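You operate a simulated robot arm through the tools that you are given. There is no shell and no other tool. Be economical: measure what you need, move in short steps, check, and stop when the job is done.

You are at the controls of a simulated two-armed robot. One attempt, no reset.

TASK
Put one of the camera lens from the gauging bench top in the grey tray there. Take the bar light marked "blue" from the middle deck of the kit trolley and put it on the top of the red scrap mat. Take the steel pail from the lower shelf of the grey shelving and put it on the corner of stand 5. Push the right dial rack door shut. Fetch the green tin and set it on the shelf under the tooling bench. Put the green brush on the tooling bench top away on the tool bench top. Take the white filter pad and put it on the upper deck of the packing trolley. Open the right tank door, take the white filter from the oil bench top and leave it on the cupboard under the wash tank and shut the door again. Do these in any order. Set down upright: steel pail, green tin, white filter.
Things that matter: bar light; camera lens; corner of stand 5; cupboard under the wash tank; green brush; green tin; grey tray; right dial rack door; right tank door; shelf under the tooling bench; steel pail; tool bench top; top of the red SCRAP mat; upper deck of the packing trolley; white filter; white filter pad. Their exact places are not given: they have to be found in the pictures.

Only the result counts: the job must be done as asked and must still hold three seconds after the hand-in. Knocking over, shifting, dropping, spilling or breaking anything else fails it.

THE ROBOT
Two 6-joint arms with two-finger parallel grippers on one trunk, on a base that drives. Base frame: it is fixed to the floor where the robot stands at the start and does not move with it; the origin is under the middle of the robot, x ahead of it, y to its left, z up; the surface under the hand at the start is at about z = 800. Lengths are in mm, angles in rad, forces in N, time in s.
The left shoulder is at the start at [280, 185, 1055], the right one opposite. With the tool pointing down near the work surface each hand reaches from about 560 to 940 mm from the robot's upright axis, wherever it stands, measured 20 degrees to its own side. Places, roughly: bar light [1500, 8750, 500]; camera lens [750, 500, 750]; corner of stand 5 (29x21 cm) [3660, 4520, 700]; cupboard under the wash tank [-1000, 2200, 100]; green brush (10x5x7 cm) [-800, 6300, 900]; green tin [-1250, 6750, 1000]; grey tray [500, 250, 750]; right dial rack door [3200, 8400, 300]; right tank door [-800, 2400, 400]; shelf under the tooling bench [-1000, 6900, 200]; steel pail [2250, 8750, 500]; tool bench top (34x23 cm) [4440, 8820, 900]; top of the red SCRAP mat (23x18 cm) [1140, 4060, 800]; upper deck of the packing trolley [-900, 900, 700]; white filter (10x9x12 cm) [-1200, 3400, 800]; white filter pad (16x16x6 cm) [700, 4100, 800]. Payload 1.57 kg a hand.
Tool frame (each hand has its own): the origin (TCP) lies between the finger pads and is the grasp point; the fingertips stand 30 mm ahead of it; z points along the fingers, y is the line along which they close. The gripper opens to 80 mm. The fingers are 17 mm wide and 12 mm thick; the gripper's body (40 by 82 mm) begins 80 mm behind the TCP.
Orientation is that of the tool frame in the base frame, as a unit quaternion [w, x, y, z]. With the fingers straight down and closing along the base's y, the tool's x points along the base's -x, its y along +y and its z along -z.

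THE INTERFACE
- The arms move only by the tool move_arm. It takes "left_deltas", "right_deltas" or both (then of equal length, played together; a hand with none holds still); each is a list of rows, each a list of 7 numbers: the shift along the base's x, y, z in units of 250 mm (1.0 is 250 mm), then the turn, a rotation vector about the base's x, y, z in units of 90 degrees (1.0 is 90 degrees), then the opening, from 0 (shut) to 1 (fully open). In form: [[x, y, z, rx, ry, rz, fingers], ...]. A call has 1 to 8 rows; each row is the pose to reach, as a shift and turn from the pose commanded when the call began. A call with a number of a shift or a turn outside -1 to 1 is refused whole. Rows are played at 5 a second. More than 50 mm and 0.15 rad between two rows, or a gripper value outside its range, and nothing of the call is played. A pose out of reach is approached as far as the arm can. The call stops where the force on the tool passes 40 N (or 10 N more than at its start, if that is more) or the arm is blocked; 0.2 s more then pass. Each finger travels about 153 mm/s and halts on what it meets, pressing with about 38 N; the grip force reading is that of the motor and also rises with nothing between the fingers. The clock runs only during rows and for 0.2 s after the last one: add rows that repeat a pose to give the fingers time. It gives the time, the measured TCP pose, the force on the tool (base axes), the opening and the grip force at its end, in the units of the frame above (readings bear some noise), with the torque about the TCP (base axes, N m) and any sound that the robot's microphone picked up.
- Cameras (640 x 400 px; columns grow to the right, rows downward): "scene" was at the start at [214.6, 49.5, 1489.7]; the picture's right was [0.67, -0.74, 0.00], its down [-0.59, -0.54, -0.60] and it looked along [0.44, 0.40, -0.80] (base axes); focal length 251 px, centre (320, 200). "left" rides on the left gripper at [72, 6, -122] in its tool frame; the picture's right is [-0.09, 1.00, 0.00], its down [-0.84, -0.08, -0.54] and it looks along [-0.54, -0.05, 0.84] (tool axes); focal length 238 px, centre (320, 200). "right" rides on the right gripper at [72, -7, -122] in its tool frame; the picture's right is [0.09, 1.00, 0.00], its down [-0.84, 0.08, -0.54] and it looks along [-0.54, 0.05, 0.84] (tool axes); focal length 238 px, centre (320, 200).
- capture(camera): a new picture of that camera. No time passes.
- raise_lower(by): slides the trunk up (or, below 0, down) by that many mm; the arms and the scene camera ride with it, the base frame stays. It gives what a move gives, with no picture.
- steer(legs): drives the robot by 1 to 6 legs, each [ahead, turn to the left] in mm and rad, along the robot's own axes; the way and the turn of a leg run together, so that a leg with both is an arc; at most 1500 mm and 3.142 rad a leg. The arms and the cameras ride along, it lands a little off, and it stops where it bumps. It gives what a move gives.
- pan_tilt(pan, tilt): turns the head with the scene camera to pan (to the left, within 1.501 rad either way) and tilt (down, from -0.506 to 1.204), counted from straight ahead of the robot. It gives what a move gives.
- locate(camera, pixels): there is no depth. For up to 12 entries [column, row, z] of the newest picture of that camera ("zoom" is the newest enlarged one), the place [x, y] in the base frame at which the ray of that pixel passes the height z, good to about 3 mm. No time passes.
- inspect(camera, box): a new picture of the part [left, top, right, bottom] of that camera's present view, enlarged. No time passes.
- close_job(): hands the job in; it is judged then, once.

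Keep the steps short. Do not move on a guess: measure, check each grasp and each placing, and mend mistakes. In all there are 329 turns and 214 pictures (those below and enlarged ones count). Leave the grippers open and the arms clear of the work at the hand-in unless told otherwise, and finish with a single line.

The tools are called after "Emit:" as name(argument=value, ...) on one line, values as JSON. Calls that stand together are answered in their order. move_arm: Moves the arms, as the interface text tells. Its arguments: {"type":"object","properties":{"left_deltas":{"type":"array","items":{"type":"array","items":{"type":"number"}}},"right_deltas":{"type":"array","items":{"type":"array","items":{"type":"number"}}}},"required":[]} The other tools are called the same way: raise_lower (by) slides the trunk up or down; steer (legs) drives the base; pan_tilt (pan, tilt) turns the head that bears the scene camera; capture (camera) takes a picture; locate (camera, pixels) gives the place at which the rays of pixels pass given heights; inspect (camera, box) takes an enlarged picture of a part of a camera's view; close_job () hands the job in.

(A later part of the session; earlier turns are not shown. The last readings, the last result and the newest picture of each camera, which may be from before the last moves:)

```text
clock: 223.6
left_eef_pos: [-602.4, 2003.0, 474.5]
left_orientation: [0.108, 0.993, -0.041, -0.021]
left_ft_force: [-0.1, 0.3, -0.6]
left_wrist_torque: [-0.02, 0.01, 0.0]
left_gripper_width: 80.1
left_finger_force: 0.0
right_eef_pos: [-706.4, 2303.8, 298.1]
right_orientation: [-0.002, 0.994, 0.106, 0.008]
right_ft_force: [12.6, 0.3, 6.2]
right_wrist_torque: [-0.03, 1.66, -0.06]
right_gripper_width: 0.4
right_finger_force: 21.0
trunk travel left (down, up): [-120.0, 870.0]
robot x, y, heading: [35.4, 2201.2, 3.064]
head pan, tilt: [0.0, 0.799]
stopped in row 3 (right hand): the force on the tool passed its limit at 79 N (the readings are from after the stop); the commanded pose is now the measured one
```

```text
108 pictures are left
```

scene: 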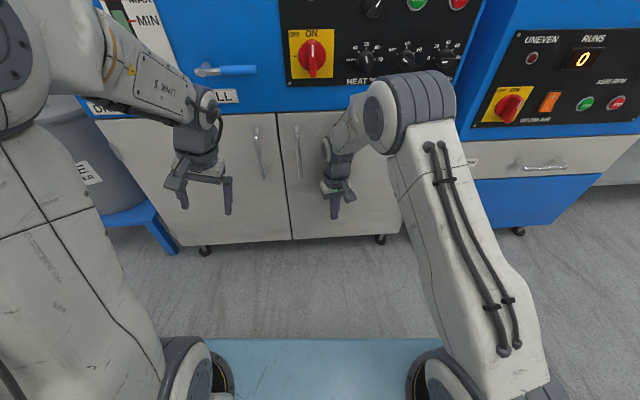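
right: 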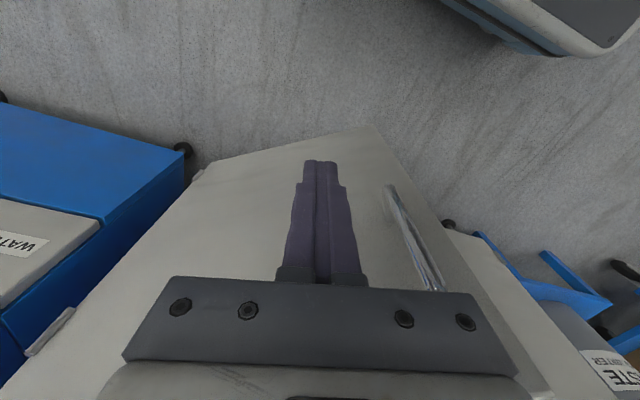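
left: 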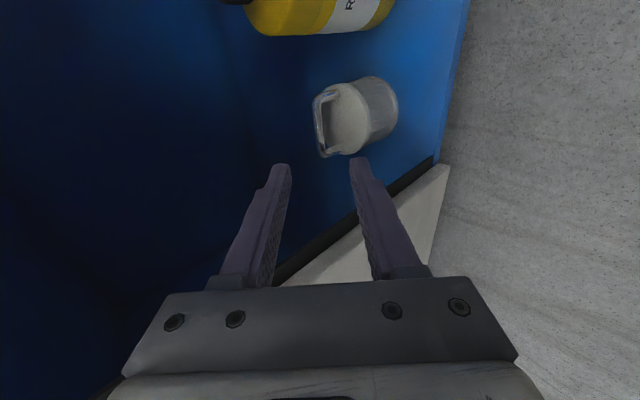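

Emit:
inspect(camera="scene", box=[90, 90, 420, 260])

Emit:
capture(camera="right")

```text
1.94 times, centred on (255, 175) of scene
```

zoom: 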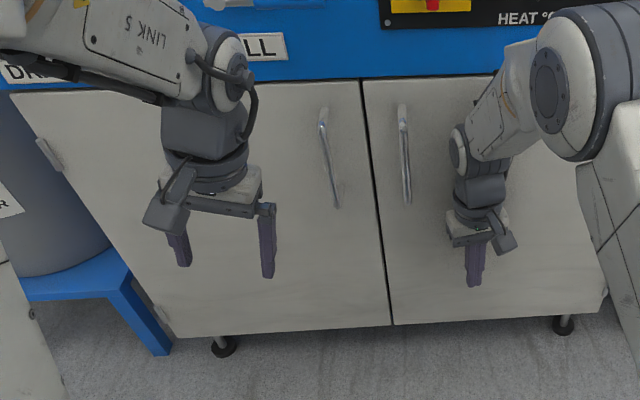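

```text
106 pictures are left
```

right: 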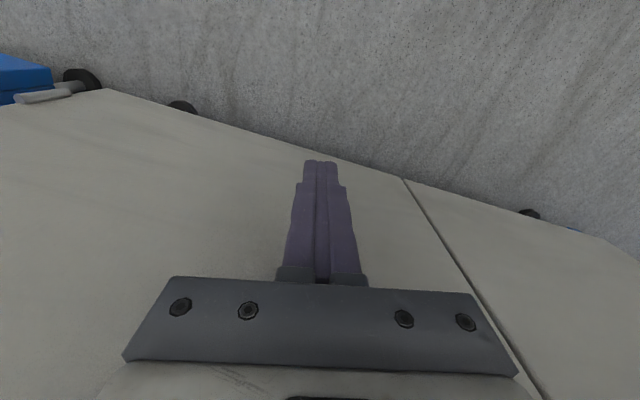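

Both doors are flush: shut. Back off, raise the trunk, and head north.

Emit:
steer(legs=[[-110, 0]])

Emit:
raise_lower(by=400)

Emit:
raise_lower(by=350)

Emit:
steer(legs=[[60, 0], [0, -0.8], [0, -0.7]])

Emit:
pan_tilt(pan=0, tilt=0.6)

Emit:
capture(camera="scene")

```text
clock: 224.8
left_eef_pos: [-490.5, 1994.4, 474.3]
left_orientation: [0.108, 0.993, -0.041, -0.02]
left_ft_force: [0.2, -0.4, 0.5]
left_wrist_torque: [-0.01, 0.0, -0.03]
left_gripper_width: 79.8
left_finger_force: 0.0
right_eef_pos: [-594.2, 2293.9, 298.4]
right_orientation: [-0.001, 0.994, 0.107, 0.008]
right_ft_force: [-0.5, -0.6, -0.6]
right_wrist_torque: [-0.04, 0.02, -0.01]
right_gripper_width: 0.0
right_finger_force: 22.0
trunk travel left (down, up): [-120.0, 870.0]
robot x, y, heading: [143.1, 2187.7, 3.062]
head pan, tilt: [0.0, 0.799]
```

```text
clock: 228.6
left_eef_pos: [-491.9, 1993.8, 874.3]
left_orientation: [0.109, 0.993, -0.041, -0.02]
left_ft_force: [-0.4, -0.3, 0.1]
left_wrist_torque: [-0.02, -0.03, 0.01]
left_gripper_width: 80.0
left_finger_force: 0.1
right_eef_pos: [-595.0, 2293.7, 697.9]
right_orientation: [-0.002, 0.994, 0.107, 0.008]
right_ft_force: [0.8, 0.7, -1.3]
right_wrist_torque: [0.0, 0.0, -0.02]
right_gripper_width: 0.0
right_finger_force: 21.8
trunk travel left (down, up): [-520.0, 470.0]
robot x, y, heading: [142.0, 2189.0, 3.066]
head pan, tilt: [0.0, 0.799]
```

```text
clock: 232.0
left_eef_pos: [-491.6, 1994.2, 1223.4]
left_orientation: [0.108, 0.993, -0.041, -0.021]
left_ft_force: [-1.3, -0.5, 0.0]
left_wrist_torque: [-0.01, -0.05, 0.01]
left_gripper_width: 80.2
left_finger_force: 0.2
right_eef_pos: [-596.8, 2294.5, 1047.8]
right_orientation: [-0.001, 0.994, 0.107, 0.008]
right_ft_force: [-0.3, -0.6, 0.4]
right_wrist_torque: [-0.01, -0.01, 0.01]
right_gripper_width: 0.0
right_finger_force: 21.1
trunk travel left (down, up): [-870.0, 120.0]
robot x, y, heading: [142.3, 2190.5, 3.064]
head pan, tilt: [0.0, 0.799]
```

```text
clock: 236.9
left_eef_pos: [-165.0, 2813.6, 1224.6]
left_orientation: [0.066, 0.703, -0.703, -0.089]
left_ft_force: [1.2, -0.7, 0.6]
left_wrist_torque: [-0.01, -0.01, -0.02]
left_gripper_width: 79.9
left_finger_force: 0.1
right_eef_pos: [126.0, 2942.2, 1047.2]
right_orientation: [0.005, 0.804, -0.595, 0.007]
right_ft_force: [0.3, 0.3, 0.2]
right_wrist_torque: [0.03, -0.03, 0.01]
right_gripper_width: 0.0
right_finger_force: 20.9
trunk travel left (down, up): [-870.0, 120.0]
robot x, y, heading: [85.7, 2199.4, 1.574]
head pan, tilt: [0.0, 0.799]
```

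```text
clock: 237.7
left_eef_pos: [-165.2, 2812.5, 1224.0]
left_orientation: [-0.066, -0.703, 0.703, 0.088]
left_ft_force: [0.0, -0.1, 0.3]
left_wrist_torque: [0.01, -0.01, -0.01]
left_gripper_width: 79.9
left_finger_force: 0.0
right_eef_pos: [125.5, 2941.9, 1047.4]
right_orientation: [0.006, 0.804, -0.595, 0.007]
right_ft_force: [-0.7, 0.2, 0.1]
right_wrist_torque: [0.03, -0.01, 0.04]
right_gripper_width: 0.0
right_finger_force: 21.4
trunk travel left (down, up): [-870.0, 120.0]
robot x, y, heading: [83.7, 2198.0, 1.573]
head pan, tilt: [0.0, 0.6]
```

```text
105 pictures are left
```

scene: 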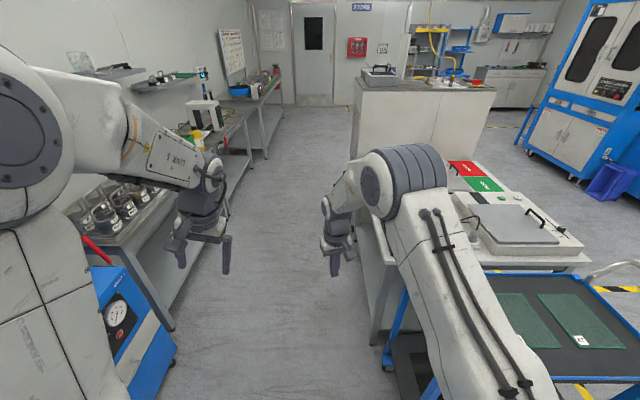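

Corridor is clear. Drive north about 3.9 m.

Emit:
steer(legs=[[0, 0.03], [1500, 0], [1500, 0], [800, 0]])

Emit:
pan_tilt(pan=0.9, tilt=0.6)

Emit:
capture(camera="scene")

```text
clock: 250.2
left_eef_pos: [-141.5, 5362.1, 1224.7]
left_orientation: [-0.07, -0.699, 0.705, 0.1]
left_ft_force: [0.1, -1.3, 0.8]
left_wrist_torque: [0.11, 0.0, -0.05]
left_gripper_width: 80.1
left_finger_force: 0.1
right_eef_pos: [149.3, 5486.3, 1050.7]
right_orientation: [0.004, 0.796, -0.605, 0.007]
right_ft_force: [0.6, -0.6, 1.6]
right_wrist_torque: [0.12, 0.0, -0.01]
right_gripper_width: 0.0
right_finger_force: 21.2
trunk travel left (down, up): [-870.0, 120.0]
robot x, y, heading: [78.8, 4740.2, 1.441]
head pan, tilt: [0.0, 0.6]
stopped in leg 3: the robot was blocked; the commanded pose is now the measured one
```

```text
clock: 251.4
left_eef_pos: [-140.2, 5365.9, 1222.8]
left_orientation: [-0.072, -0.698, 0.705, 0.099]
left_ft_force: [0.8, 0.1, -0.5]
left_wrist_torque: [0.01, 0.0, -0.03]
left_gripper_width: 80.0
left_finger_force: 0.1
right_eef_pos: [149.5, 5488.6, 1048.6]
right_orientation: [0.005, 0.797, -0.604, 0.007]
right_ft_force: [0.0, -0.6, -0.9]
right_wrist_torque: [0.0, 0.0, -0.01]
right_gripper_width: 0.1
right_finger_force: 21.6
trunk travel left (down, up): [-870.0, 120.0]
robot x, y, heading: [83.1, 4746.1, 1.442]
head pan, tilt: [0.901, 0.6]
```

```text
104 pictures are left
```

scene: 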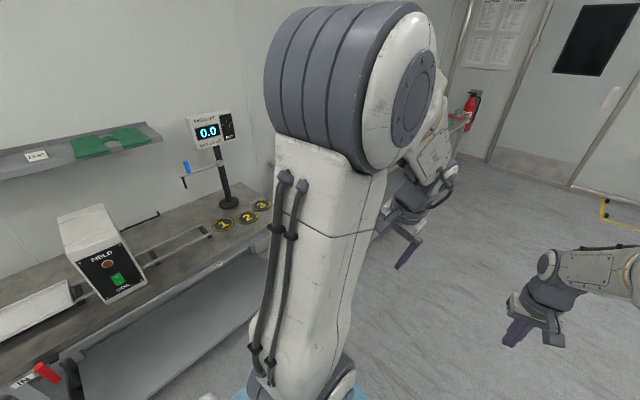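

Blocked on the right side. Look right.

Emit:
pan_tilt(pan=-1.3, tilt=1.0)

Emit:
capture(camera="scene")

```text
clock: 253.4
left_eef_pos: [-140.2, 5365.3, 1222.4]
left_orientation: [-0.071, -0.698, 0.706, 0.099]
left_ft_force: [0.0, -0.3, 0.7]
left_wrist_torque: [-0.02, -0.01, 0.01]
left_gripper_width: 80.0
left_finger_force: 0.1
right_eef_pos: [149.7, 5487.4, 1048.5]
right_orientation: [0.006, 0.797, -0.604, 0.008]
right_ft_force: [-0.3, 0.2, -0.9]
right_wrist_torque: [-0.02, -0.03, -0.04]
right_gripper_width: 0.0
right_finger_force: 21.0
trunk travel left (down, up): [-870.0, 120.0]
robot x, y, heading: [81.8, 4744.8, 1.443]
head pan, tilt: [-1.3, 1.0]
```

```text
103 pictures are left
```

scene: 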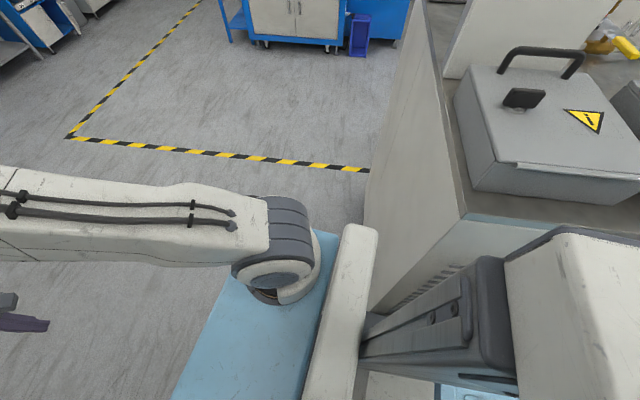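

The robot's right side touches the grey cabinet. Back up along its heading (which moves it west), then steer left around.

Emit:
steer(legs=[[-350, 0], [0, 0.22]])

Emit:
steer(legs=[[900, 0]])

Emit:
pan_tilt(pan=0.6, tilt=0.6)

Emit:
capture(camera="scene")

```text
clock: 256.4
left_eef_pos: [-311.5, 4970.1, 1223.4]
left_orientation: [0.081, 0.77, -0.626, -0.09]
left_ft_force: [0.3, -0.2, -0.7]
left_wrist_torque: [-0.03, 0.0, 0.01]
left_gripper_width: 79.9
left_finger_force: 0.0
right_eef_pos: [-55.1, 5150.7, 1048.6]
right_orientation: [0.006, 0.857, -0.515, 0.008]
right_ft_force: [0.8, -0.4, 0.5]
right_wrist_torque: [0.02, 0.0, -0.01]
right_gripper_width: 0.0
right_finger_force: 21.2
trunk travel left (down, up): [-870.0, 120.0]
robot x, y, heading: [38.0, 4409.7, 1.659]
head pan, tilt: [-1.3, 1.0]
```

```text
clock: 261.1
left_eef_pos: [-393.7, 5855.5, 1223.0]
left_orientation: [0.081, 0.771, -0.624, -0.091]
left_ft_force: [0.5, -0.1, -0.3]
left_wrist_torque: [-0.01, 0.01, 0.0]
left_gripper_width: 80.1
left_finger_force: 0.2
right_eef_pos: [-137.3, 6039.6, 1048.4]
right_orientation: [0.005, 0.858, -0.514, 0.009]
right_ft_force: [0.1, -0.5, 0.6]
right_wrist_torque: [0.0, -0.03, -0.02]
right_gripper_width: 0.1
right_finger_force: 21.3
trunk travel left (down, up): [-870.0, 120.0]
robot x, y, heading: [-41.0, 5298.4, 1.662]
head pan, tilt: [-1.3, 1.0]
```

```text
clock: 263.0
left_eef_pos: [-394.7, 5855.3, 1222.9]
left_orientation: [0.081, 0.772, -0.624, -0.09]
left_ft_force: [0.3, -0.3, 0.2]
left_wrist_torque: [0.01, 0.0, 0.0]
left_gripper_width: 80.1
left_finger_force: 0.1
right_eef_pos: [-137.7, 6038.4, 1047.4]
right_orientation: [0.004, 0.858, -0.513, 0.008]
right_ft_force: [0.9, 0.6, 0.3]
right_wrist_torque: [-0.01, 0.01, 0.01]
right_gripper_width: 0.1
right_finger_force: 21.4
trunk travel left (down, up): [-870.0, 120.0]
robot x, y, heading: [-43.1, 5298.9, 1.663]
head pan, tilt: [0.6, 0.6]
```

```text
102 pictures are left
```

scene: 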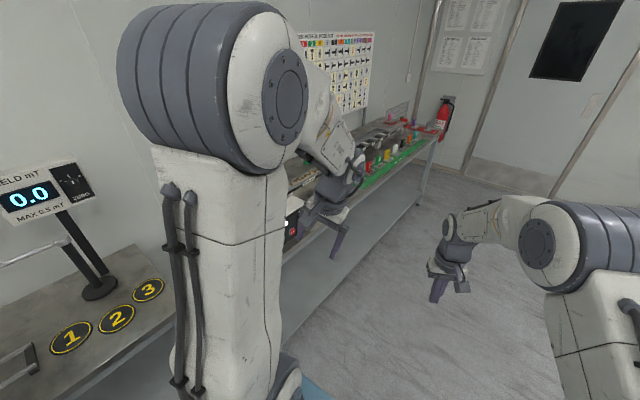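

Free. Drive north to y≈6450 and turn to face the tooling bench.

Emit:
steer(legs=[[0, -0.08], [1150, 0], [0, 0.8], [0, 0.76]])

Emit:
pan_tilt(pan=0, tilt=0.75)

Emit:
capture(camera="scene")

```text
clock: 273.3
left_eef_pos: [-638.0, 6129.7, 1223.5]
left_orientation: [0.122, 0.991, 0.053, -0.013]
left_ft_force: [-0.8, 0.3, 0.4]
left_wrist_torque: [-0.02, 0.03, -0.03]
left_gripper_width: 80.1
left_finger_force: 0.1
right_eef_pos: [-792.4, 6404.4, 1047.2]
right_orientation: [-0.002, 0.981, 0.193, 0.01]
right_ft_force: [0.6, 0.2, -0.9]
right_wrist_torque: [-0.01, -0.01, 0.01]
right_gripper_width: 0.0
right_finger_force: 22.0
trunk travel left (down, up): [-870.0, 120.0]
robot x, y, heading: [-44.7, 6424.8, 3.128]
head pan, tilt: [0.6, 0.6]
```

```text
clock: 274.3
left_eef_pos: [-638.0, 6129.9, 1222.1]
left_orientation: [0.12, 0.991, 0.052, -0.012]
left_ft_force: [0.1, 0.3, 0.7]
left_wrist_torque: [0.0, -0.02, 0.02]
left_gripper_width: 80.0
left_finger_force: 0.0
right_eef_pos: [-793.3, 6404.6, 1047.6]
right_orientation: [-0.002, 0.981, 0.193, 0.01]
right_ft_force: [-0.6, -0.1, -1.1]
right_wrist_torque: [0.01, -0.02, -0.03]
right_gripper_width: 0.0
right_finger_force: 21.3
trunk travel left (down, up): [-870.0, 120.0]
robot x, y, heading: [-47.0, 6422.6, 3.129]
head pan, tilt: [0.0, 0.75]
```

```text
101 pictures are left
```

scene: 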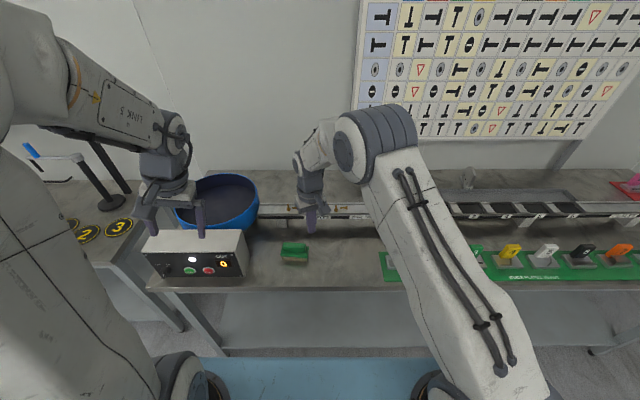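

I see the green brush at (293,252). Inspect it and the bench on the right side.

Emit:
inspect(camera="scene", box=[230, 190, 390, 290])

Emit:
capture(camera="right")

Emit:
pan_tilt(pan=-0.8, tilt=0.7)

Emit:
capture(camera="scene")

```text
4.00 times, centred on (310, 240) of scene
```

zoom: 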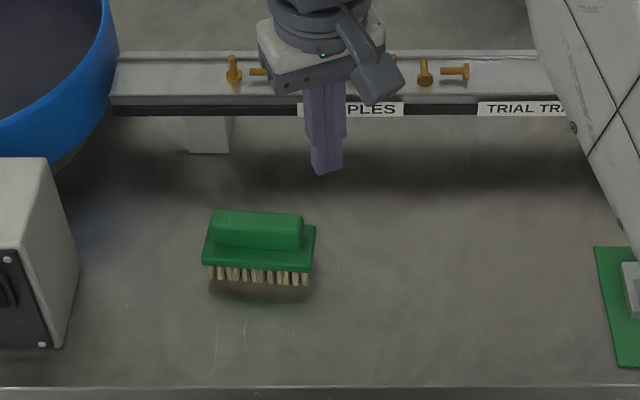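

```text
99 pictures are left
```

right: 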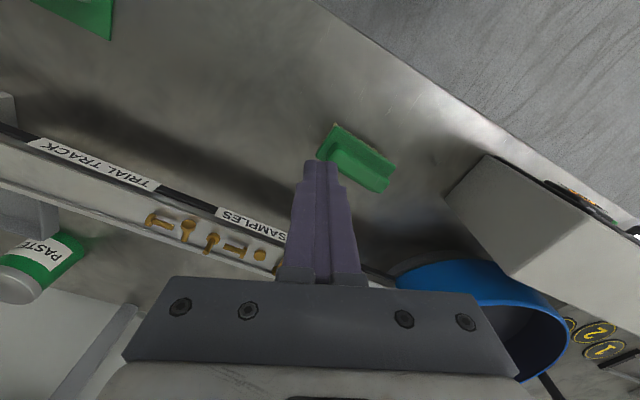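

```text
clock: 275.5
left_eef_pos: [-638.2, 6130.6, 1222.9]
left_orientation: [0.121, 0.991, 0.054, -0.012]
left_ft_force: [1.6, -0.6, -1.1]
left_wrist_torque: [-0.01, 0.01, 0.02]
left_gripper_width: 80.0
left_finger_force: 0.0
right_eef_pos: [-792.7, 6404.2, 1047.6]
right_orientation: [-0.002, 0.981, 0.193, 0.01]
right_ft_force: [-0.3, 0.8, -0.7]
right_wrist_torque: [0.02, 0.02, 0.01]
right_gripper_width: 0.0
right_finger_force: 21.7
trunk travel left (down, up): [-870.0, 120.0]
robot x, y, heading: [-47.5, 6423.1, 3.134]
head pan, tilt: [-0.799, 0.7]
```

```text
98 pictures are left
```

scene: 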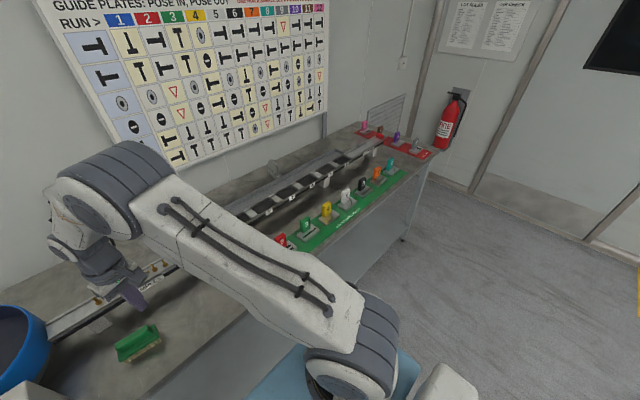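

The green tin ("PASTE") stands behind the rail: right image (45,262). Measure brush, tin, bench.

Emit:
locate(camera="right", pixels=[[20, 282, 960], [20, 282, 1000], [60, 250, 860], [330, 125, 880], [395, 175, 880], [360, 160, 910], [350, 30, 850], [470, 115, 850]])

Emit:
inspect(camera="right", box=[0, 90, 420, 320])

Emit:
locate(camera="scene", pixels=[[137, 345, 900], [137, 345, 860], [120, 352, 860], [158, 340, 860], [300, 262, 850], [400, 170, 850], [280, 165, 850]])

```text
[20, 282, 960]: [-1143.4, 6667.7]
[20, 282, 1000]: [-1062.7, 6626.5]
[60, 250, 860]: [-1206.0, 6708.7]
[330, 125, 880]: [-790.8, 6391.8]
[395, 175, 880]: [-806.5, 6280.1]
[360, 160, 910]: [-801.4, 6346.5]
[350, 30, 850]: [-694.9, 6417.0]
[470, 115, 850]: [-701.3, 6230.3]
```

```text
1.52 times, centred on (210, 205) of right
```

zoom: 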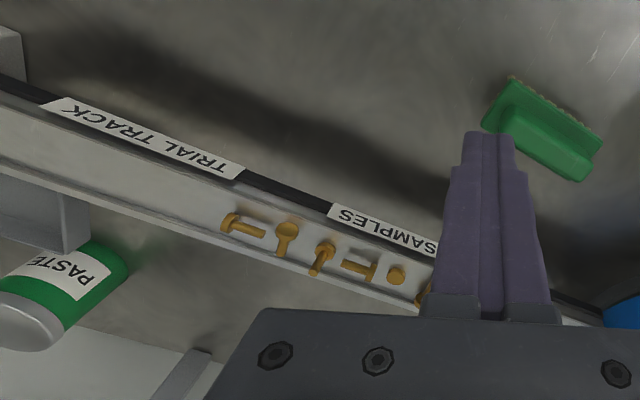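

```text
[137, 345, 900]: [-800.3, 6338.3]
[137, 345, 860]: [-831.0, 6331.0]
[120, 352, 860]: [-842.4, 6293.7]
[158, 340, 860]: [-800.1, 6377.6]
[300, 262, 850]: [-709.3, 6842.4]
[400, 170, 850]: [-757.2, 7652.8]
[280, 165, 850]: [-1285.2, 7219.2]
```

Reposition: shift the robot north-west to about (-300,6680).

Emit:
steer(legs=[[0, -1.0], [300, 0], [0, 1.0]])

Emit:
pan_tilt(pan=0.0, tilt=0.8)

Emit:
capture(camera="scene")

```text
clock: 282.5
left_eef_pos: [-796.6, 6357.9, 1222.3]
left_orientation: [0.121, 0.99, 0.073, -0.01]
left_ft_force: [0.6, 0.4, -0.5]
left_wrist_torque: [0.0, 0.0, 0.07]
left_gripper_width: 79.6
left_finger_force: 0.1
right_eef_pos: [-961.7, 6625.9, 1048.3]
right_orientation: [-0.002, 0.977, 0.212, 0.009]
right_ft_force: [0.5, -0.6, -0.6]
right_wrist_torque: [0.01, -0.03, 0.0]
right_gripper_width: 0.0
right_finger_force: 21.6
trunk travel left (down, up): [-870.0, 120.0]
robot x, y, heading: [-218.0, 6673.8, -3.112]
head pan, tilt: [-0.799, 0.7]
```

```text
clock: 283.7
left_eef_pos: [-796.5, 6357.7, 1223.6]
left_orientation: [0.121, 0.99, 0.073, -0.01]
left_ft_force: [0.7, 0.7, -0.1]
left_wrist_torque: [0.03, -0.01, -0.02]
left_gripper_width: 80.0
left_finger_force: 0.1
right_eef_pos: [-961.7, 6624.8, 1048.5]
right_orientation: [-0.001, 0.977, 0.212, 0.009]
right_ft_force: [-0.8, 1.4, -0.7]
right_wrist_torque: [0.0, 0.01, -0.04]
right_gripper_width: 0.0
right_finger_force: 21.2
trunk travel left (down, up): [-870.0, 120.0]
robot x, y, heading: [-213.1, 6675.2, -3.108]
head pan, tilt: [0.0, 0.799]
```

```text
96 pictures are left
```

scene: 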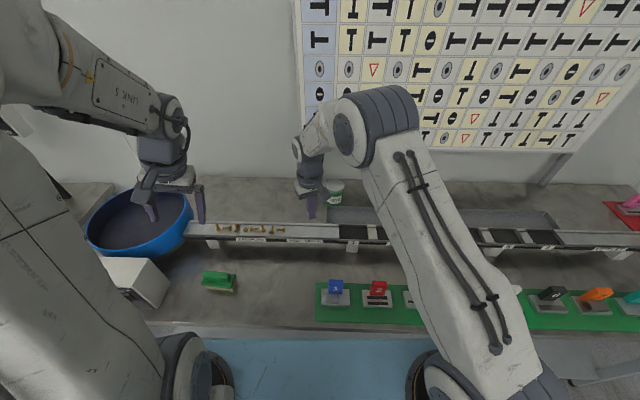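

Tin at (334,190). Pitch the right hand 45° forward, squaring its yaw.

Emit:
move_arm(right_deltas=[[0, 0.02, 0, -0.015, 0.072, -0.037, 0.5], [0, 0.04, 0, -0.031, 0.144, -0.074, 1], [0, 0.06, 0, -0.046, 0.216, -0.11, 1], [0, 0.08, 0, -0.061, 0.288, -0.147, 1], [0, 0.1, 0, -0.076, 0.36, -0.184, 1], [0, 0.12, 0, -0.092, 0.432, -0.221, 1], [0, 0.14, 0, -0.107, 0.504, -0.258, 1]])

Emit:
capture(camera="right")

```text
clock: 285.3
left_eef_pos: [-796.6, 6358.0, 1222.2]
left_orientation: [0.121, 0.99, 0.072, -0.01]
left_ft_force: [0.0, 0.7, -0.2]
left_wrist_torque: [-0.02, -0.02, -0.02]
left_gripper_width: 80.1
left_finger_force: 0.1
right_eef_pos: [-961.1, 6659.6, 1048.7]
right_orientation: [-0.001, 0.924, 0.0, -0.383]
right_ft_force: [-1.3, 0.1, -0.5]
right_wrist_torque: [-0.03, -0.02, -0.02]
right_gripper_width: 80.1
right_finger_force: 0.1
right hand out of reach, approached as far as the arm can: row 5
trunk travel left (down, up): [-870.0, 120.0]
robot x, y, heading: [-219.0, 6671.5, -3.111]
head pan, tilt: [0.0, 0.799]
```

```text
95 pictures are left
```

right: 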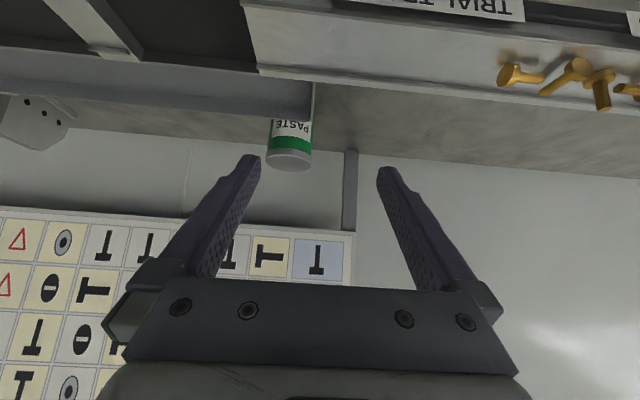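

Emit:
locate(camera="right", pixels=[[289, 162, 900], [289, 162, 940], [268, 155, 920], [313, 155, 920], [318, 112, 900], [275, 112, 860]])

Emit:
locate(camera="scene", pixels=[[335, 184, 900], [335, 184, 940], [335, 200, 860]])

Emit:
inspect(camera="scene", box=[280, 160, 400, 260])

```text
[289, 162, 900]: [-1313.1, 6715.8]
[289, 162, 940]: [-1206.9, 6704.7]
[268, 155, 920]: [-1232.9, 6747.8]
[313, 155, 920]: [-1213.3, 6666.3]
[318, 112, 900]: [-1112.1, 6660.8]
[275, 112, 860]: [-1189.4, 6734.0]
```

```text
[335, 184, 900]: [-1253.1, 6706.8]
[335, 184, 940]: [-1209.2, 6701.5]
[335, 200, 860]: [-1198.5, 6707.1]
```

```text
4.00 times, centred on (340, 210) of scene
```

zoom: 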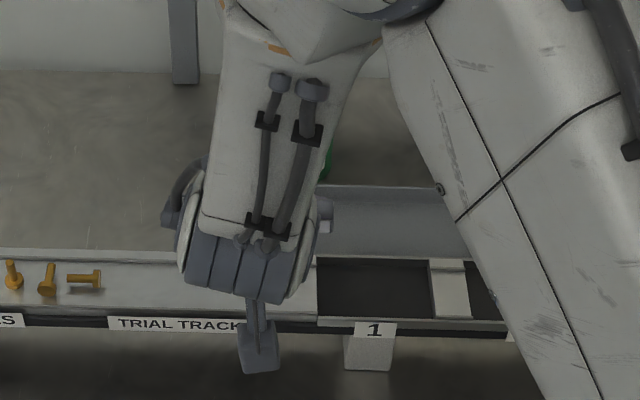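

Emit:
inspect(camera="right", box=[240, 90, 340, 180])

```text
4.44 times, centred on (290, 135) of right
```

zoom: 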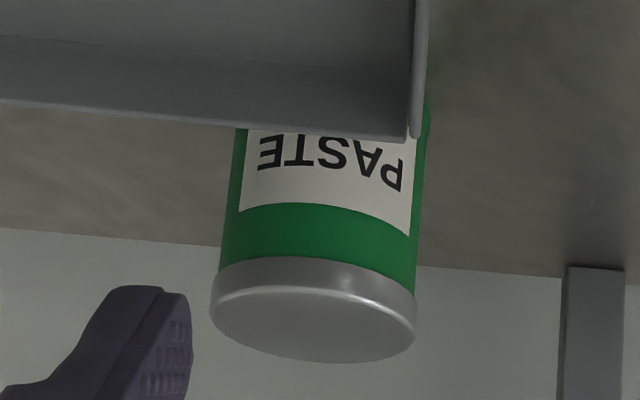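

Tin lid about 78 mm wide at (-1208,6703), top z≈940. Move closer along the 45° line and look again.

Emit:
move_arm(right_deltas=[[-0.13, 0.04, -0.04, 0, 0, 0, 1], [-0.26, 0.08, -0.08, 0, 0, 0, 1], [-0.39, 0.13, -0.12, 0, 0, 0, 1], [-0.52, 0.17, -0.16, 0, 0, 0, 1]])

Emit:
capture(camera="right")

```text
clock: 286.3
left_eef_pos: [-796.4, 6358.0, 1222.3]
left_orientation: [0.121, 0.99, 0.072, -0.01]
left_ft_force: [0.9, 0.6, -0.2]
left_wrist_torque: [0.03, 0.0, -0.01]
left_gripper_width: 80.0
left_finger_force: 0.0
right_eef_pos: [-1088.5, 6703.8, 1013.2]
right_orientation: [-0.002, 0.924, -0.001, -0.383]
right_ft_force: [-0.1, -0.2, 0.5]
right_wrist_torque: [-0.01, -0.02, 0.01]
right_gripper_width: 79.6
right_finger_force: 0.1
trunk travel left (down, up): [-870.0, 120.0]
robot x, y, heading: [-217.0, 6671.6, -3.114]
head pan, tilt: [0.0, 0.799]
```

```text
92 pictures are left
```

right: 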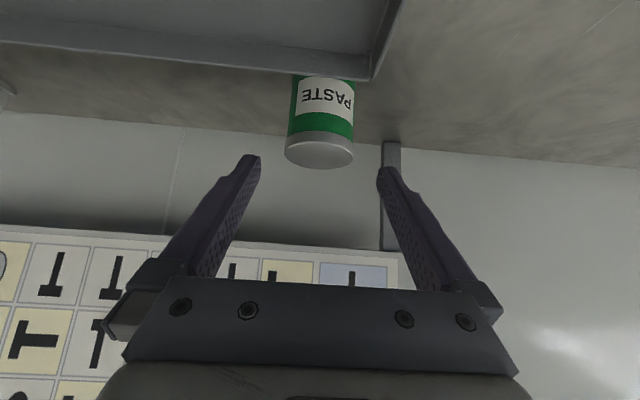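

Emit:
locate(camera="right", pixels=[[319, 150, 940], [319, 150, 930], [319, 150, 950], [285, 150, 940], [353, 150, 940], [350, 78, 890], [295, 72, 890]])

Emit:
inspect(camera="right", box=[260, 50, 400, 190])

```text
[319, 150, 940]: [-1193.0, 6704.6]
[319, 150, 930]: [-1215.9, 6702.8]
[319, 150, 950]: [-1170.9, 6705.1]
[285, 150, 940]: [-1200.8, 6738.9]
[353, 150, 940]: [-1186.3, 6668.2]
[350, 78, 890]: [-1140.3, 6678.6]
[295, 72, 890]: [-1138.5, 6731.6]
```

```text
2.86 times, centred on (330, 120) of right
```

zoom: 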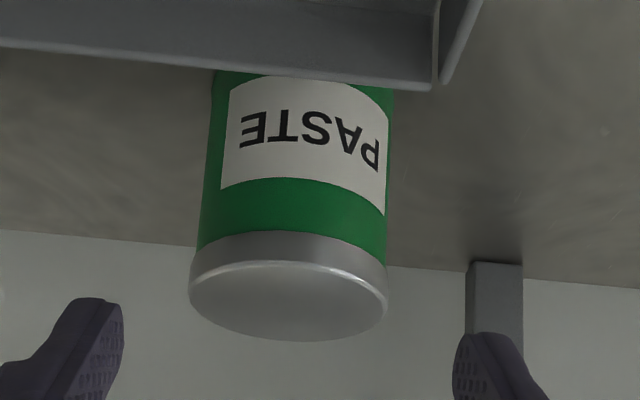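

Tin is ~77 mm wide, so alignment must be exact. Approach on the 45° line, stopping short to check.

Emit:
move_arm(right_deltas=[[0, 0.006, 0.07, 0, 0, 0, 1], [-0.09, 0.006, -0.02, 0, 0, 0, 1], [-0.18, 0.006, -0.11, 0, 0, 0, 1]])

Emit:
inspect(camera="right", box=[220, 60, 420, 220])

```text
clock: 287.1
left_eef_pos: [-797.1, 6357.3, 1224.1]
left_orientation: [0.122, 0.99, 0.072, -0.011]
left_ft_force: [-0.3, 0.6, 0.7]
left_wrist_torque: [0.01, 0.0, -0.01]
left_gripper_width: 80.0
left_finger_force: 0.1
right_eef_pos: [-1136.1, 6705.9, 980.0]
right_orientation: [-0.002, 0.924, -0.001, -0.382]
right_ft_force: [-0.2, -0.6, 0.1]
right_wrist_torque: [0.02, -0.01, 0.0]
right_gripper_width: 80.2
right_finger_force: 0.0
trunk travel left (down, up): [-870.0, 120.0]
robot x, y, heading: [-215.0, 6670.4, -3.113]
head pan, tilt: [0.0, 0.799]
```

```text
2.50 times, centred on (320, 140) of right
```

zoom: 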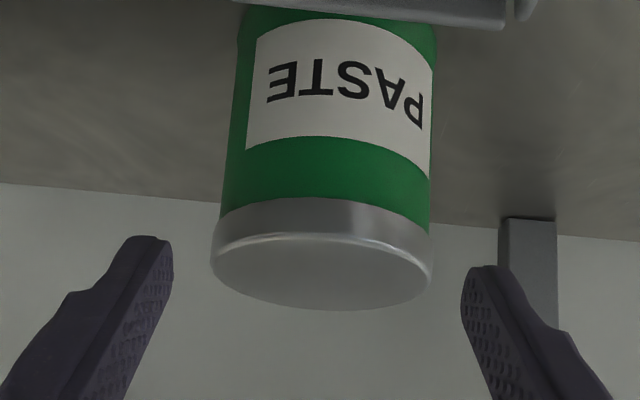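

Shift y −1.5 mm and advance 25 mm more; check again.

Emit:
move_arm(right_deltas=[[-0.035, -0.006, -0.035, 0, 0, 0, 1], [-0.07, -0.006, -0.07, 0, 0, 0, 1]])

Emit:
inspect(camera="right", box=[220, 60, 420, 220])

```text
clock: 287.7
left_eef_pos: [-796.3, 6357.6, 1222.5]
left_orientation: [0.121, 0.99, 0.072, -0.011]
left_ft_force: [-0.9, 0.2, 0.1]
left_wrist_torque: [0.01, 0.03, 0.01]
left_gripper_width: 79.9
left_finger_force: 0.1
right_eef_pos: [-1155.8, 6703.1, 962.1]
right_orientation: [-0.002, 0.924, -0.001, -0.383]
right_ft_force: [0.0, -0.3, 0.0]
right_wrist_torque: [-0.03, 0.03, 0.0]
right_gripper_width: 79.9
right_finger_force: 0.0
trunk travel left (down, up): [-870.0, 120.0]
robot x, y, heading: [-214.6, 6671.3, -3.111]
head pan, tilt: [0.0, 0.799]
```

```text
2.50 times, centred on (320, 140) of right
```

zoom: 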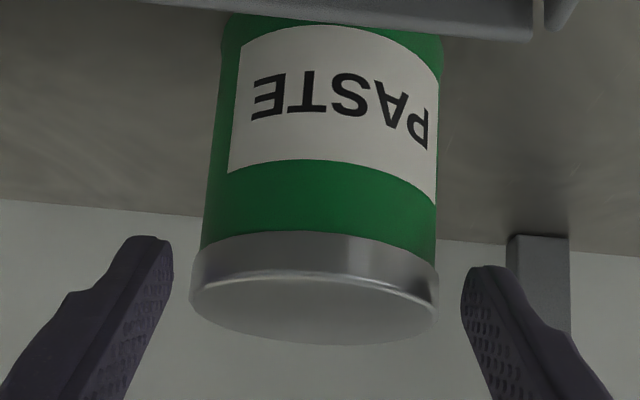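

Lid fit: ~76 mm wide, axis at (-1194, 6704), top z 940. Clearance is ~2 mm a side. Advance to TCP (-1194,6704,912).

Emit:
move_arm(right_deltas=[[-0.04, 0.004, -0.05, 0, 0, 0, 1], [-0.08, 0.004, -0.1, 0, 0, 0, 1], [-0.12, 0.004, -0.15, 0, 0, 0, 1], [-0.152, 0.004, -0.2, 0, 0, 0, 1]])

Emit:
capture(camera="right")

```text
clock: 288.7
left_eef_pos: [-796.6, 6357.9, 1223.5]
left_orientation: [0.121, 0.99, 0.072, -0.011]
left_ft_force: [-0.3, 0.5, -0.6]
left_wrist_torque: [0.04, -0.01, 0.01]
left_gripper_width: 80.0
left_finger_force: 0.0
right_eef_pos: [-1192.9, 6702.5, 913.2]
right_orientation: [-0.002, 0.924, -0.001, -0.383]
right_ft_force: [-0.5, 0.5, -0.4]
right_wrist_torque: [-0.01, -0.03, 0.02]
right_gripper_width: 80.0
right_finger_force: 0.2
trunk travel left (down, up): [-870.0, 120.0]
robot x, y, heading: [-219.0, 6673.4, -3.115]
head pan, tilt: [0.0, 0.799]
```

```text
88 pictures are left
```

right: 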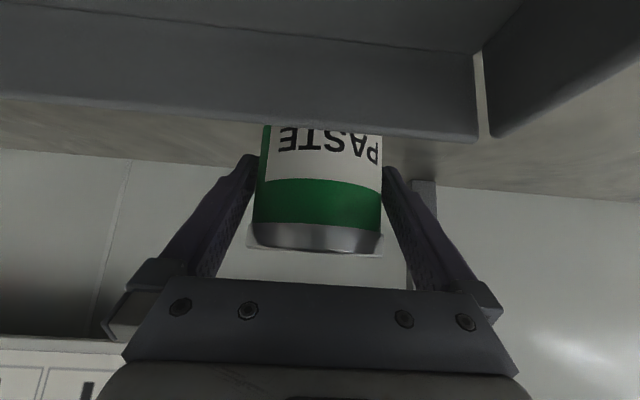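

Straddling without contact. Close and check, then lift slowly back-and-up.

Emit:
move_arm(right_deltas=[[0, 0, 0, 0, 0, 0, 0], [0, 0, 0, 0, 0, 0, 0], [0, 0, 0, 0, 0, 0, 0], [0, 0, 0.04, 0, 0, 0, 0], [0, 0, 0.1, 0, 0, 0, 0], [0, 0, 0.18, 0, 0, 0, 0], [0, 0, 0.26, 0, 0, 0, 0], [0, 0, 0.34, 0, 0, 0, 0]])

Emit:
capture(camera="right")

```text
clock: 290.5
left_eef_pos: [-796.5, 6358.0, 1223.4]
left_orientation: [0.121, 0.99, 0.072, -0.011]
left_ft_force: [-0.3, -0.1, 0.5]
left_wrist_torque: [-0.01, 0.05, 0.0]
left_gripper_width: 79.9
left_finger_force: 0.0
right_eef_pos: [-1193.4, 6701.9, 997.2]
right_orientation: [-0.002, 0.924, -0.001, -0.382]
right_ft_force: [0.5, 0.1, -3.6]
right_wrist_torque: [0.0, -0.01, 0.0]
right_gripper_width: 72.9
right_finger_force: 38.5
trunk travel left (down, up): [-870.0, 120.0]
robot x, y, heading: [-215.8, 6672.4, -3.11]
head pan, tilt: [0.0, 0.799]
```

```text
87 pictures are left
```

right: 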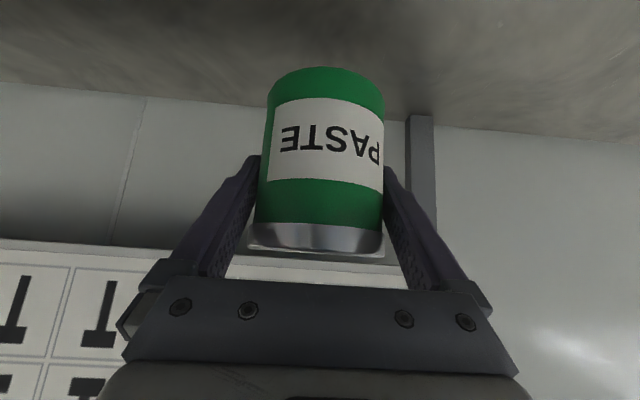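

Held (72.9 mm). Raise, retract, then back the robot off.

Emit:
move_arm(right_deltas=[[0, 0, 0.16, 0, 0, 0, 0], [0.08, 0, 0.32, 0, 0, 0, 0], [0.22, 0, 0.42, 0, 0, 0, 0], [0.38, 0, 0.5, 0, 0, 0, 0], [0.54, 0, 0.54, 0, 0, 0, 0], [0.7, 0, 0.56, 0, 0, 0, 0], [0.85, 0, 0.56, 0, 0, 0, 0]])

Emit:
steer(legs=[[-480, 0]])

Emit:
raise_lower(by=-400)

Emit:
capture(camera="scene")

```text
clock: 292.1
left_eef_pos: [-795.0, 6357.9, 1223.1]
left_orientation: [0.121, 0.99, 0.072, -0.01]
left_ft_force: [0.0, -0.7, 0.1]
left_wrist_torque: [0.03, -0.02, -0.02]
left_gripper_width: 79.8
left_finger_force: 0.1
right_eef_pos: [-979.8, 6707.7, 1137.7]
right_orientation: [-0.001, 0.924, 0.0, -0.382]
right_ft_force: [-0.4, -0.1, -3.5]
right_wrist_torque: [0.02, -0.01, 0.0]
right_gripper_width: 73.2
right_finger_force: 38.4
trunk travel left (down, up): [-870.0, 120.0]
robot x, y, heading: [-218.7, 6675.3, -3.109]
head pan, tilt: [0.0, 0.799]
```

```text
clock: 294.9
left_eef_pos: [-316.7, 6369.3, 1223.2]
left_orientation: [0.121, 0.99, 0.075, -0.009]
left_ft_force: [-0.4, 0.6, -0.6]
left_wrist_torque: [0.02, -0.03, 0.01]
left_gripper_width: 79.8
left_finger_force: 0.0
right_eef_pos: [-501.6, 6718.6, 1138.2]
right_orientation: [-0.001, 0.924, 0.001, -0.382]
right_ft_force: [0.2, -1.4, -3.6]
right_wrist_torque: [-0.03, -0.01, -0.01]
right_gripper_width: 72.9
right_finger_force: 38.5
trunk travel left (down, up): [-870.0, 120.0]
robot x, y, heading: [264.4, 6684.3, -3.106]
head pan, tilt: [0.0, 0.799]
```

```text
clock: 298.7
left_eef_pos: [-315.7, 6370.1, 822.6]
left_orientation: [0.121, 0.99, 0.075, -0.011]
left_ft_force: [0.0, -0.2, -0.4]
left_wrist_torque: [0.0, 0.02, -0.01]
left_gripper_width: 79.8
left_finger_force: 0.0
right_eef_pos: [-502.2, 6719.1, 738.6]
right_orientation: [-0.001, 0.924, 0.002, -0.382]
right_ft_force: [0.2, 0.1, -3.6]
right_wrist_torque: [-0.02, 0.04, -0.02]
right_gripper_width: 72.8
right_finger_force: 38.4
trunk travel left (down, up): [-470.0, 520.0]
robot x, y, heading: [265.5, 6686.2, -3.113]
head pan, tilt: [0.0, 0.799]
```

```text
86 pictures are left
```

scene: 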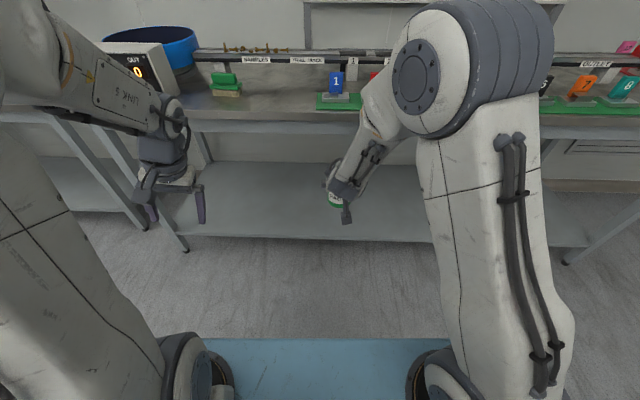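

Emit:
locate(camera="scene", pixels=[[300, 238, 200], [300, 238, 250], [300, 238, 150], [300, 133, 850], [185, 250, 0], [565, 263, 0], [300, 165, 200], [300, 165, 250]])

Emit:
raise_lower(by=-280)

Emit:
capture(camera="scene")

```text
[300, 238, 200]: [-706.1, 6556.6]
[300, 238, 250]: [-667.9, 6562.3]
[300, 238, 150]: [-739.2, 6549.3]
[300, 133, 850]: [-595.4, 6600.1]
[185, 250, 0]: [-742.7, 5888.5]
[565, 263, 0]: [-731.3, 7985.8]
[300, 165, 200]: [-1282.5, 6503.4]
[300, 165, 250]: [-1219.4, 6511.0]
```

```text
clock: 301.6
left_eef_pos: [-316.0, 6369.6, 543.5]
left_orientation: [0.121, 0.99, 0.074, -0.01]
left_ft_force: [-0.4, 0.1, -0.2]
left_wrist_torque: [0.0, -0.01, 0.0]
left_gripper_width: 80.0
left_finger_force: 0.1
right_eef_pos: [-502.7, 6719.2, 457.4]
right_orientation: [-0.001, 0.924, 0.001, -0.381]
right_ft_force: [0.1, 0.5, -3.2]
right_wrist_torque: [0.01, -0.01, -0.02]
right_gripper_width: 73.1
right_finger_force: 38.3
trunk travel left (down, up): [-190.0, 800.0]
robot x, y, heading: [258.4, 6686.7, -3.109]
head pan, tilt: [0.0, 0.799]
```

```text
85 pictures are left
```

scene: 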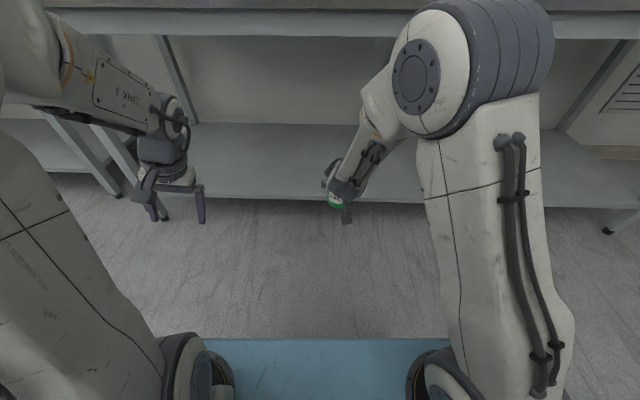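

Emit:
locate(camera="scene", pixels=[[280, 199, 200], [280, 199, 250], [280, 199, 150], [270, 130, 200]])

```text
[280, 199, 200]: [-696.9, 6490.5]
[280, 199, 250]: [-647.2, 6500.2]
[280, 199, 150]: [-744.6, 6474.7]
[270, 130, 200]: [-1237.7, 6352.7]
```

Shelf front edge at x≈-720, z≈165–200. Lower the tin, drive under the bench, and set it down at x≈-850.

Emit:
move_arm(right_deltas=[[-0.08, 0, -0.14, 0, 0, 0, 0], [-0.16, 0, -0.28, 0, 0, 0, 0], [-0.24, 0, -0.42, 0, 0, 0, 0], [-0.3, 0, -0.5, 0, 0, 0, 0]])

Emit:
steer(legs=[[240, 0]])

Emit:
capture(camera="right")

Emit:
capture(camera="scene")

```text
clock: 302.6
left_eef_pos: [-315.3, 6369.5, 543.1]
left_orientation: [0.12, 0.99, 0.076, -0.011]
left_ft_force: [0.3, -0.1, 0.2]
left_wrist_torque: [-0.01, -0.02, 0.02]
left_gripper_width: 79.8
left_finger_force: 0.1
right_eef_pos: [-576.5, 6719.3, 335.3]
right_orientation: [-0.002, 0.924, 0.002, -0.382]
right_ft_force: [0.5, 0.8, -3.9]
right_wrist_torque: [0.0, 0.02, -0.03]
right_gripper_width: 72.9
right_finger_force: 38.2
trunk travel left (down, up): [-190.0, 800.0]
robot x, y, heading: [262.6, 6686.2, -3.112]
head pan, tilt: [0.0, 0.799]
```

```text
clock: 304.4
left_eef_pos: [-560.7, 6358.1, 542.4]
left_orientation: [0.121, 0.99, 0.076, -0.01]
left_ft_force: [-0.6, 0.4, 0.6]
left_wrist_torque: [0.02, 0.01, -0.01]
left_gripper_width: 80.1
left_finger_force: 0.1
right_eef_pos: [-823.3, 6706.2, 335.2]
right_orientation: [0.0, 0.924, 0.003, -0.382]
right_ft_force: [0.2, 0.2, -3.1]
right_wrist_torque: [-0.01, 0.06, -0.03]
right_gripper_width: 72.9
right_finger_force: 38.5
trunk travel left (down, up): [-190.0, 800.0]
robot x, y, heading: [18.8, 6678.2, -3.106]
head pan, tilt: [0.0, 0.799]
```

```text
84 pictures are left
```

right: 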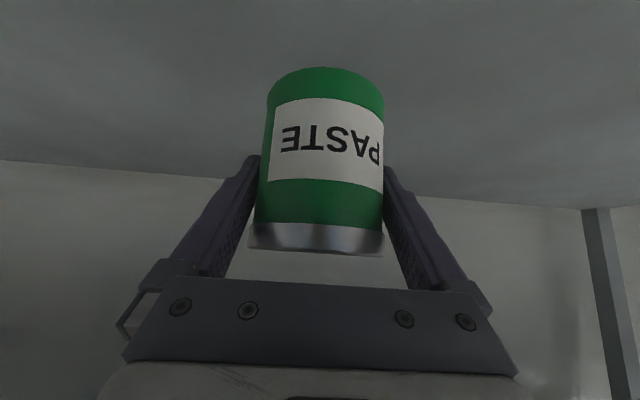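

```text
83 pictures are left
```

scene: 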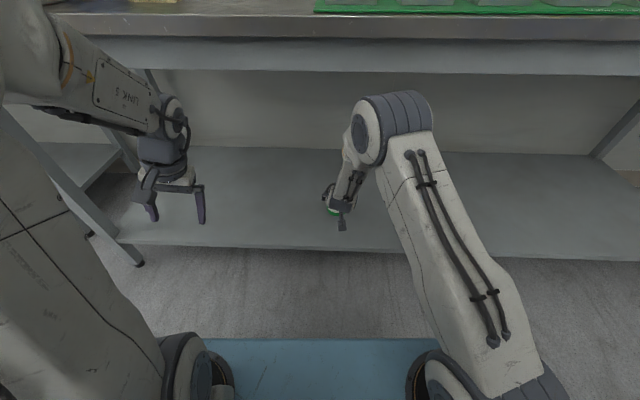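

Over the shelf. Go 40 mm deeper and descend until contact.

Emit:
move_arm(right_deltas=[[-0.08, 0, -0.08, 0, 0, 0, 0], [-0.16, 0, -0.14, 0, 0, 0, 0], [-0.16, 0, -0.18, 0, 0, 0, 0], [-0.16, 0, -0.21, 0, 0, 0, 0], [-0.16, 0, -0.24, 0, 0, 0, 0], [-0.16, 0, -0.265, 0, 0, 0, 0], [-0.16, 0, -0.29, 0, 0, 0, 0], [-0.16, 0, -0.315, 0, 0, 0, 0]])

```text
clock: 306.2
left_eef_pos: [-560.4, 6358.8, 543.3]
left_orientation: [0.121, 0.99, 0.075, -0.01]
left_ft_force: [0.2, -0.2, 0.6]
left_wrist_torque: [-0.01, 0.0, 0.0]
left_gripper_width: 80.2
left_finger_force: 0.0
right_eef_pos: [-862.7, 6707.5, 255.8]
right_orientation: [-0.001, 0.924, 0.003, -0.382]
right_ft_force: [-0.1, -0.3, -4.6]
right_wrist_torque: [0.05, 0.0, 0.03]
right_gripper_width: 73.0
right_finger_force: 37.4
trunk travel left (down, up): [-190.0, 800.0]
robot x, y, heading: [16.3, 6678.7, -3.109]
head pan, tilt: [0.0, 0.799]
```

Emit:
move_arm(right_deltas=[[0, 0, -0.02, 0, 0, 0, 0], [0, 0, -0.04, 0, 0, 0, 0], [0, 0, -0.06, 0, 0, 0, 0], [0, 0, -0.08, 0, 0, 0, 0], [0, 0, -0.1, 0, 0, 0, 0], [0, 0, -0.12, 0, 0, 0, 0], [0, 0, -0.14, 0, 0, 0, 0], [0, 0, -0.16, 0, 0, 0, 0]])

Emit:
capture(camera="right")

```text
clock: 307.8
left_eef_pos: [-560.7, 6359.5, 543.3]
left_orientation: [0.121, 0.99, 0.077, -0.01]
left_ft_force: [-0.1, 0.3, 0.3]
left_wrist_torque: [-0.01, -0.01, -0.01]
left_gripper_width: 79.9
left_finger_force: 0.0
right_eef_pos: [-867.6, 6705.8, 227.9]
right_orientation: [0.001, 0.922, 0.002, -0.388]
right_ft_force: [0.9, -0.6, 10.2]
right_wrist_torque: [0.09, -0.51, -0.01]
right_gripper_width: 72.4
right_finger_force: 38.0
trunk travel left (down, up): [-190.0, 800.0]
robot x, y, heading: [18.0, 6677.5, -3.105]
head pan, tilt: [0.0, 0.799]
stopped in row 8 (right hand): the force on the tool passed its limit at 51 N (the readings are from after the stop); the commanded pose is now the measured one
```

```text
82 pictures are left
```

right: 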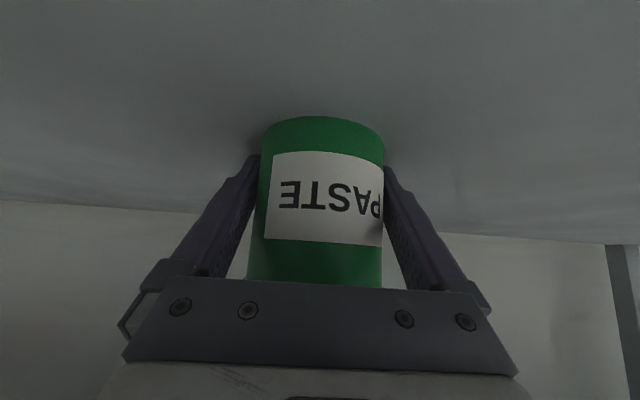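

Tin rests on the shelf. Open and retract straight back along the tool axis.

Emit:
move_arm(right_deltas=[[0, 0, 0.01, 0, 0, 0, 1], [0, 0, 0.01, 0, 0, 0, 1], [0.04, 0, 0.05, 0, 0, 0, 1], [0.1, 0, 0.11, 0, 0, 0, 1], [0.2, 0, 0.21, 0, 0, 0, 1], [0.3, 0, 0.31, 0, 0, 0, 1], [0.42, 0, 0.42, 0, 0, 0, 1]])

Emit:
capture(camera="right")

```text
clock: 309.4
left_eef_pos: [-560.3, 6359.8, 541.9]
left_orientation: [0.121, 0.99, 0.076, -0.01]
left_ft_force: [-0.8, 0.6, -0.3]
left_wrist_torque: [-0.05, -0.01, -0.02]
left_gripper_width: 80.2
left_finger_force: 0.1
right_eef_pos: [-761.3, 6704.3, 331.8]
right_orientation: [-0.004, 0.923, 0.003, -0.385]
right_ft_force: [0.2, 0.7, 0.2]
right_wrist_torque: [-0.02, -0.01, -0.03]
right_gripper_width: 79.8
right_finger_force: 0.2
trunk travel left (down, up): [-190.0, 800.0]
robot x, y, heading: [14.4, 6677.6, -3.108]
head pan, tilt: [0.0, 0.799]
```

```text
81 pictures are left
```

right: 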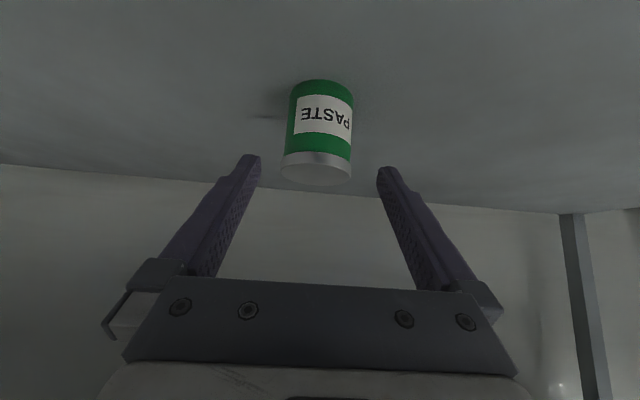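

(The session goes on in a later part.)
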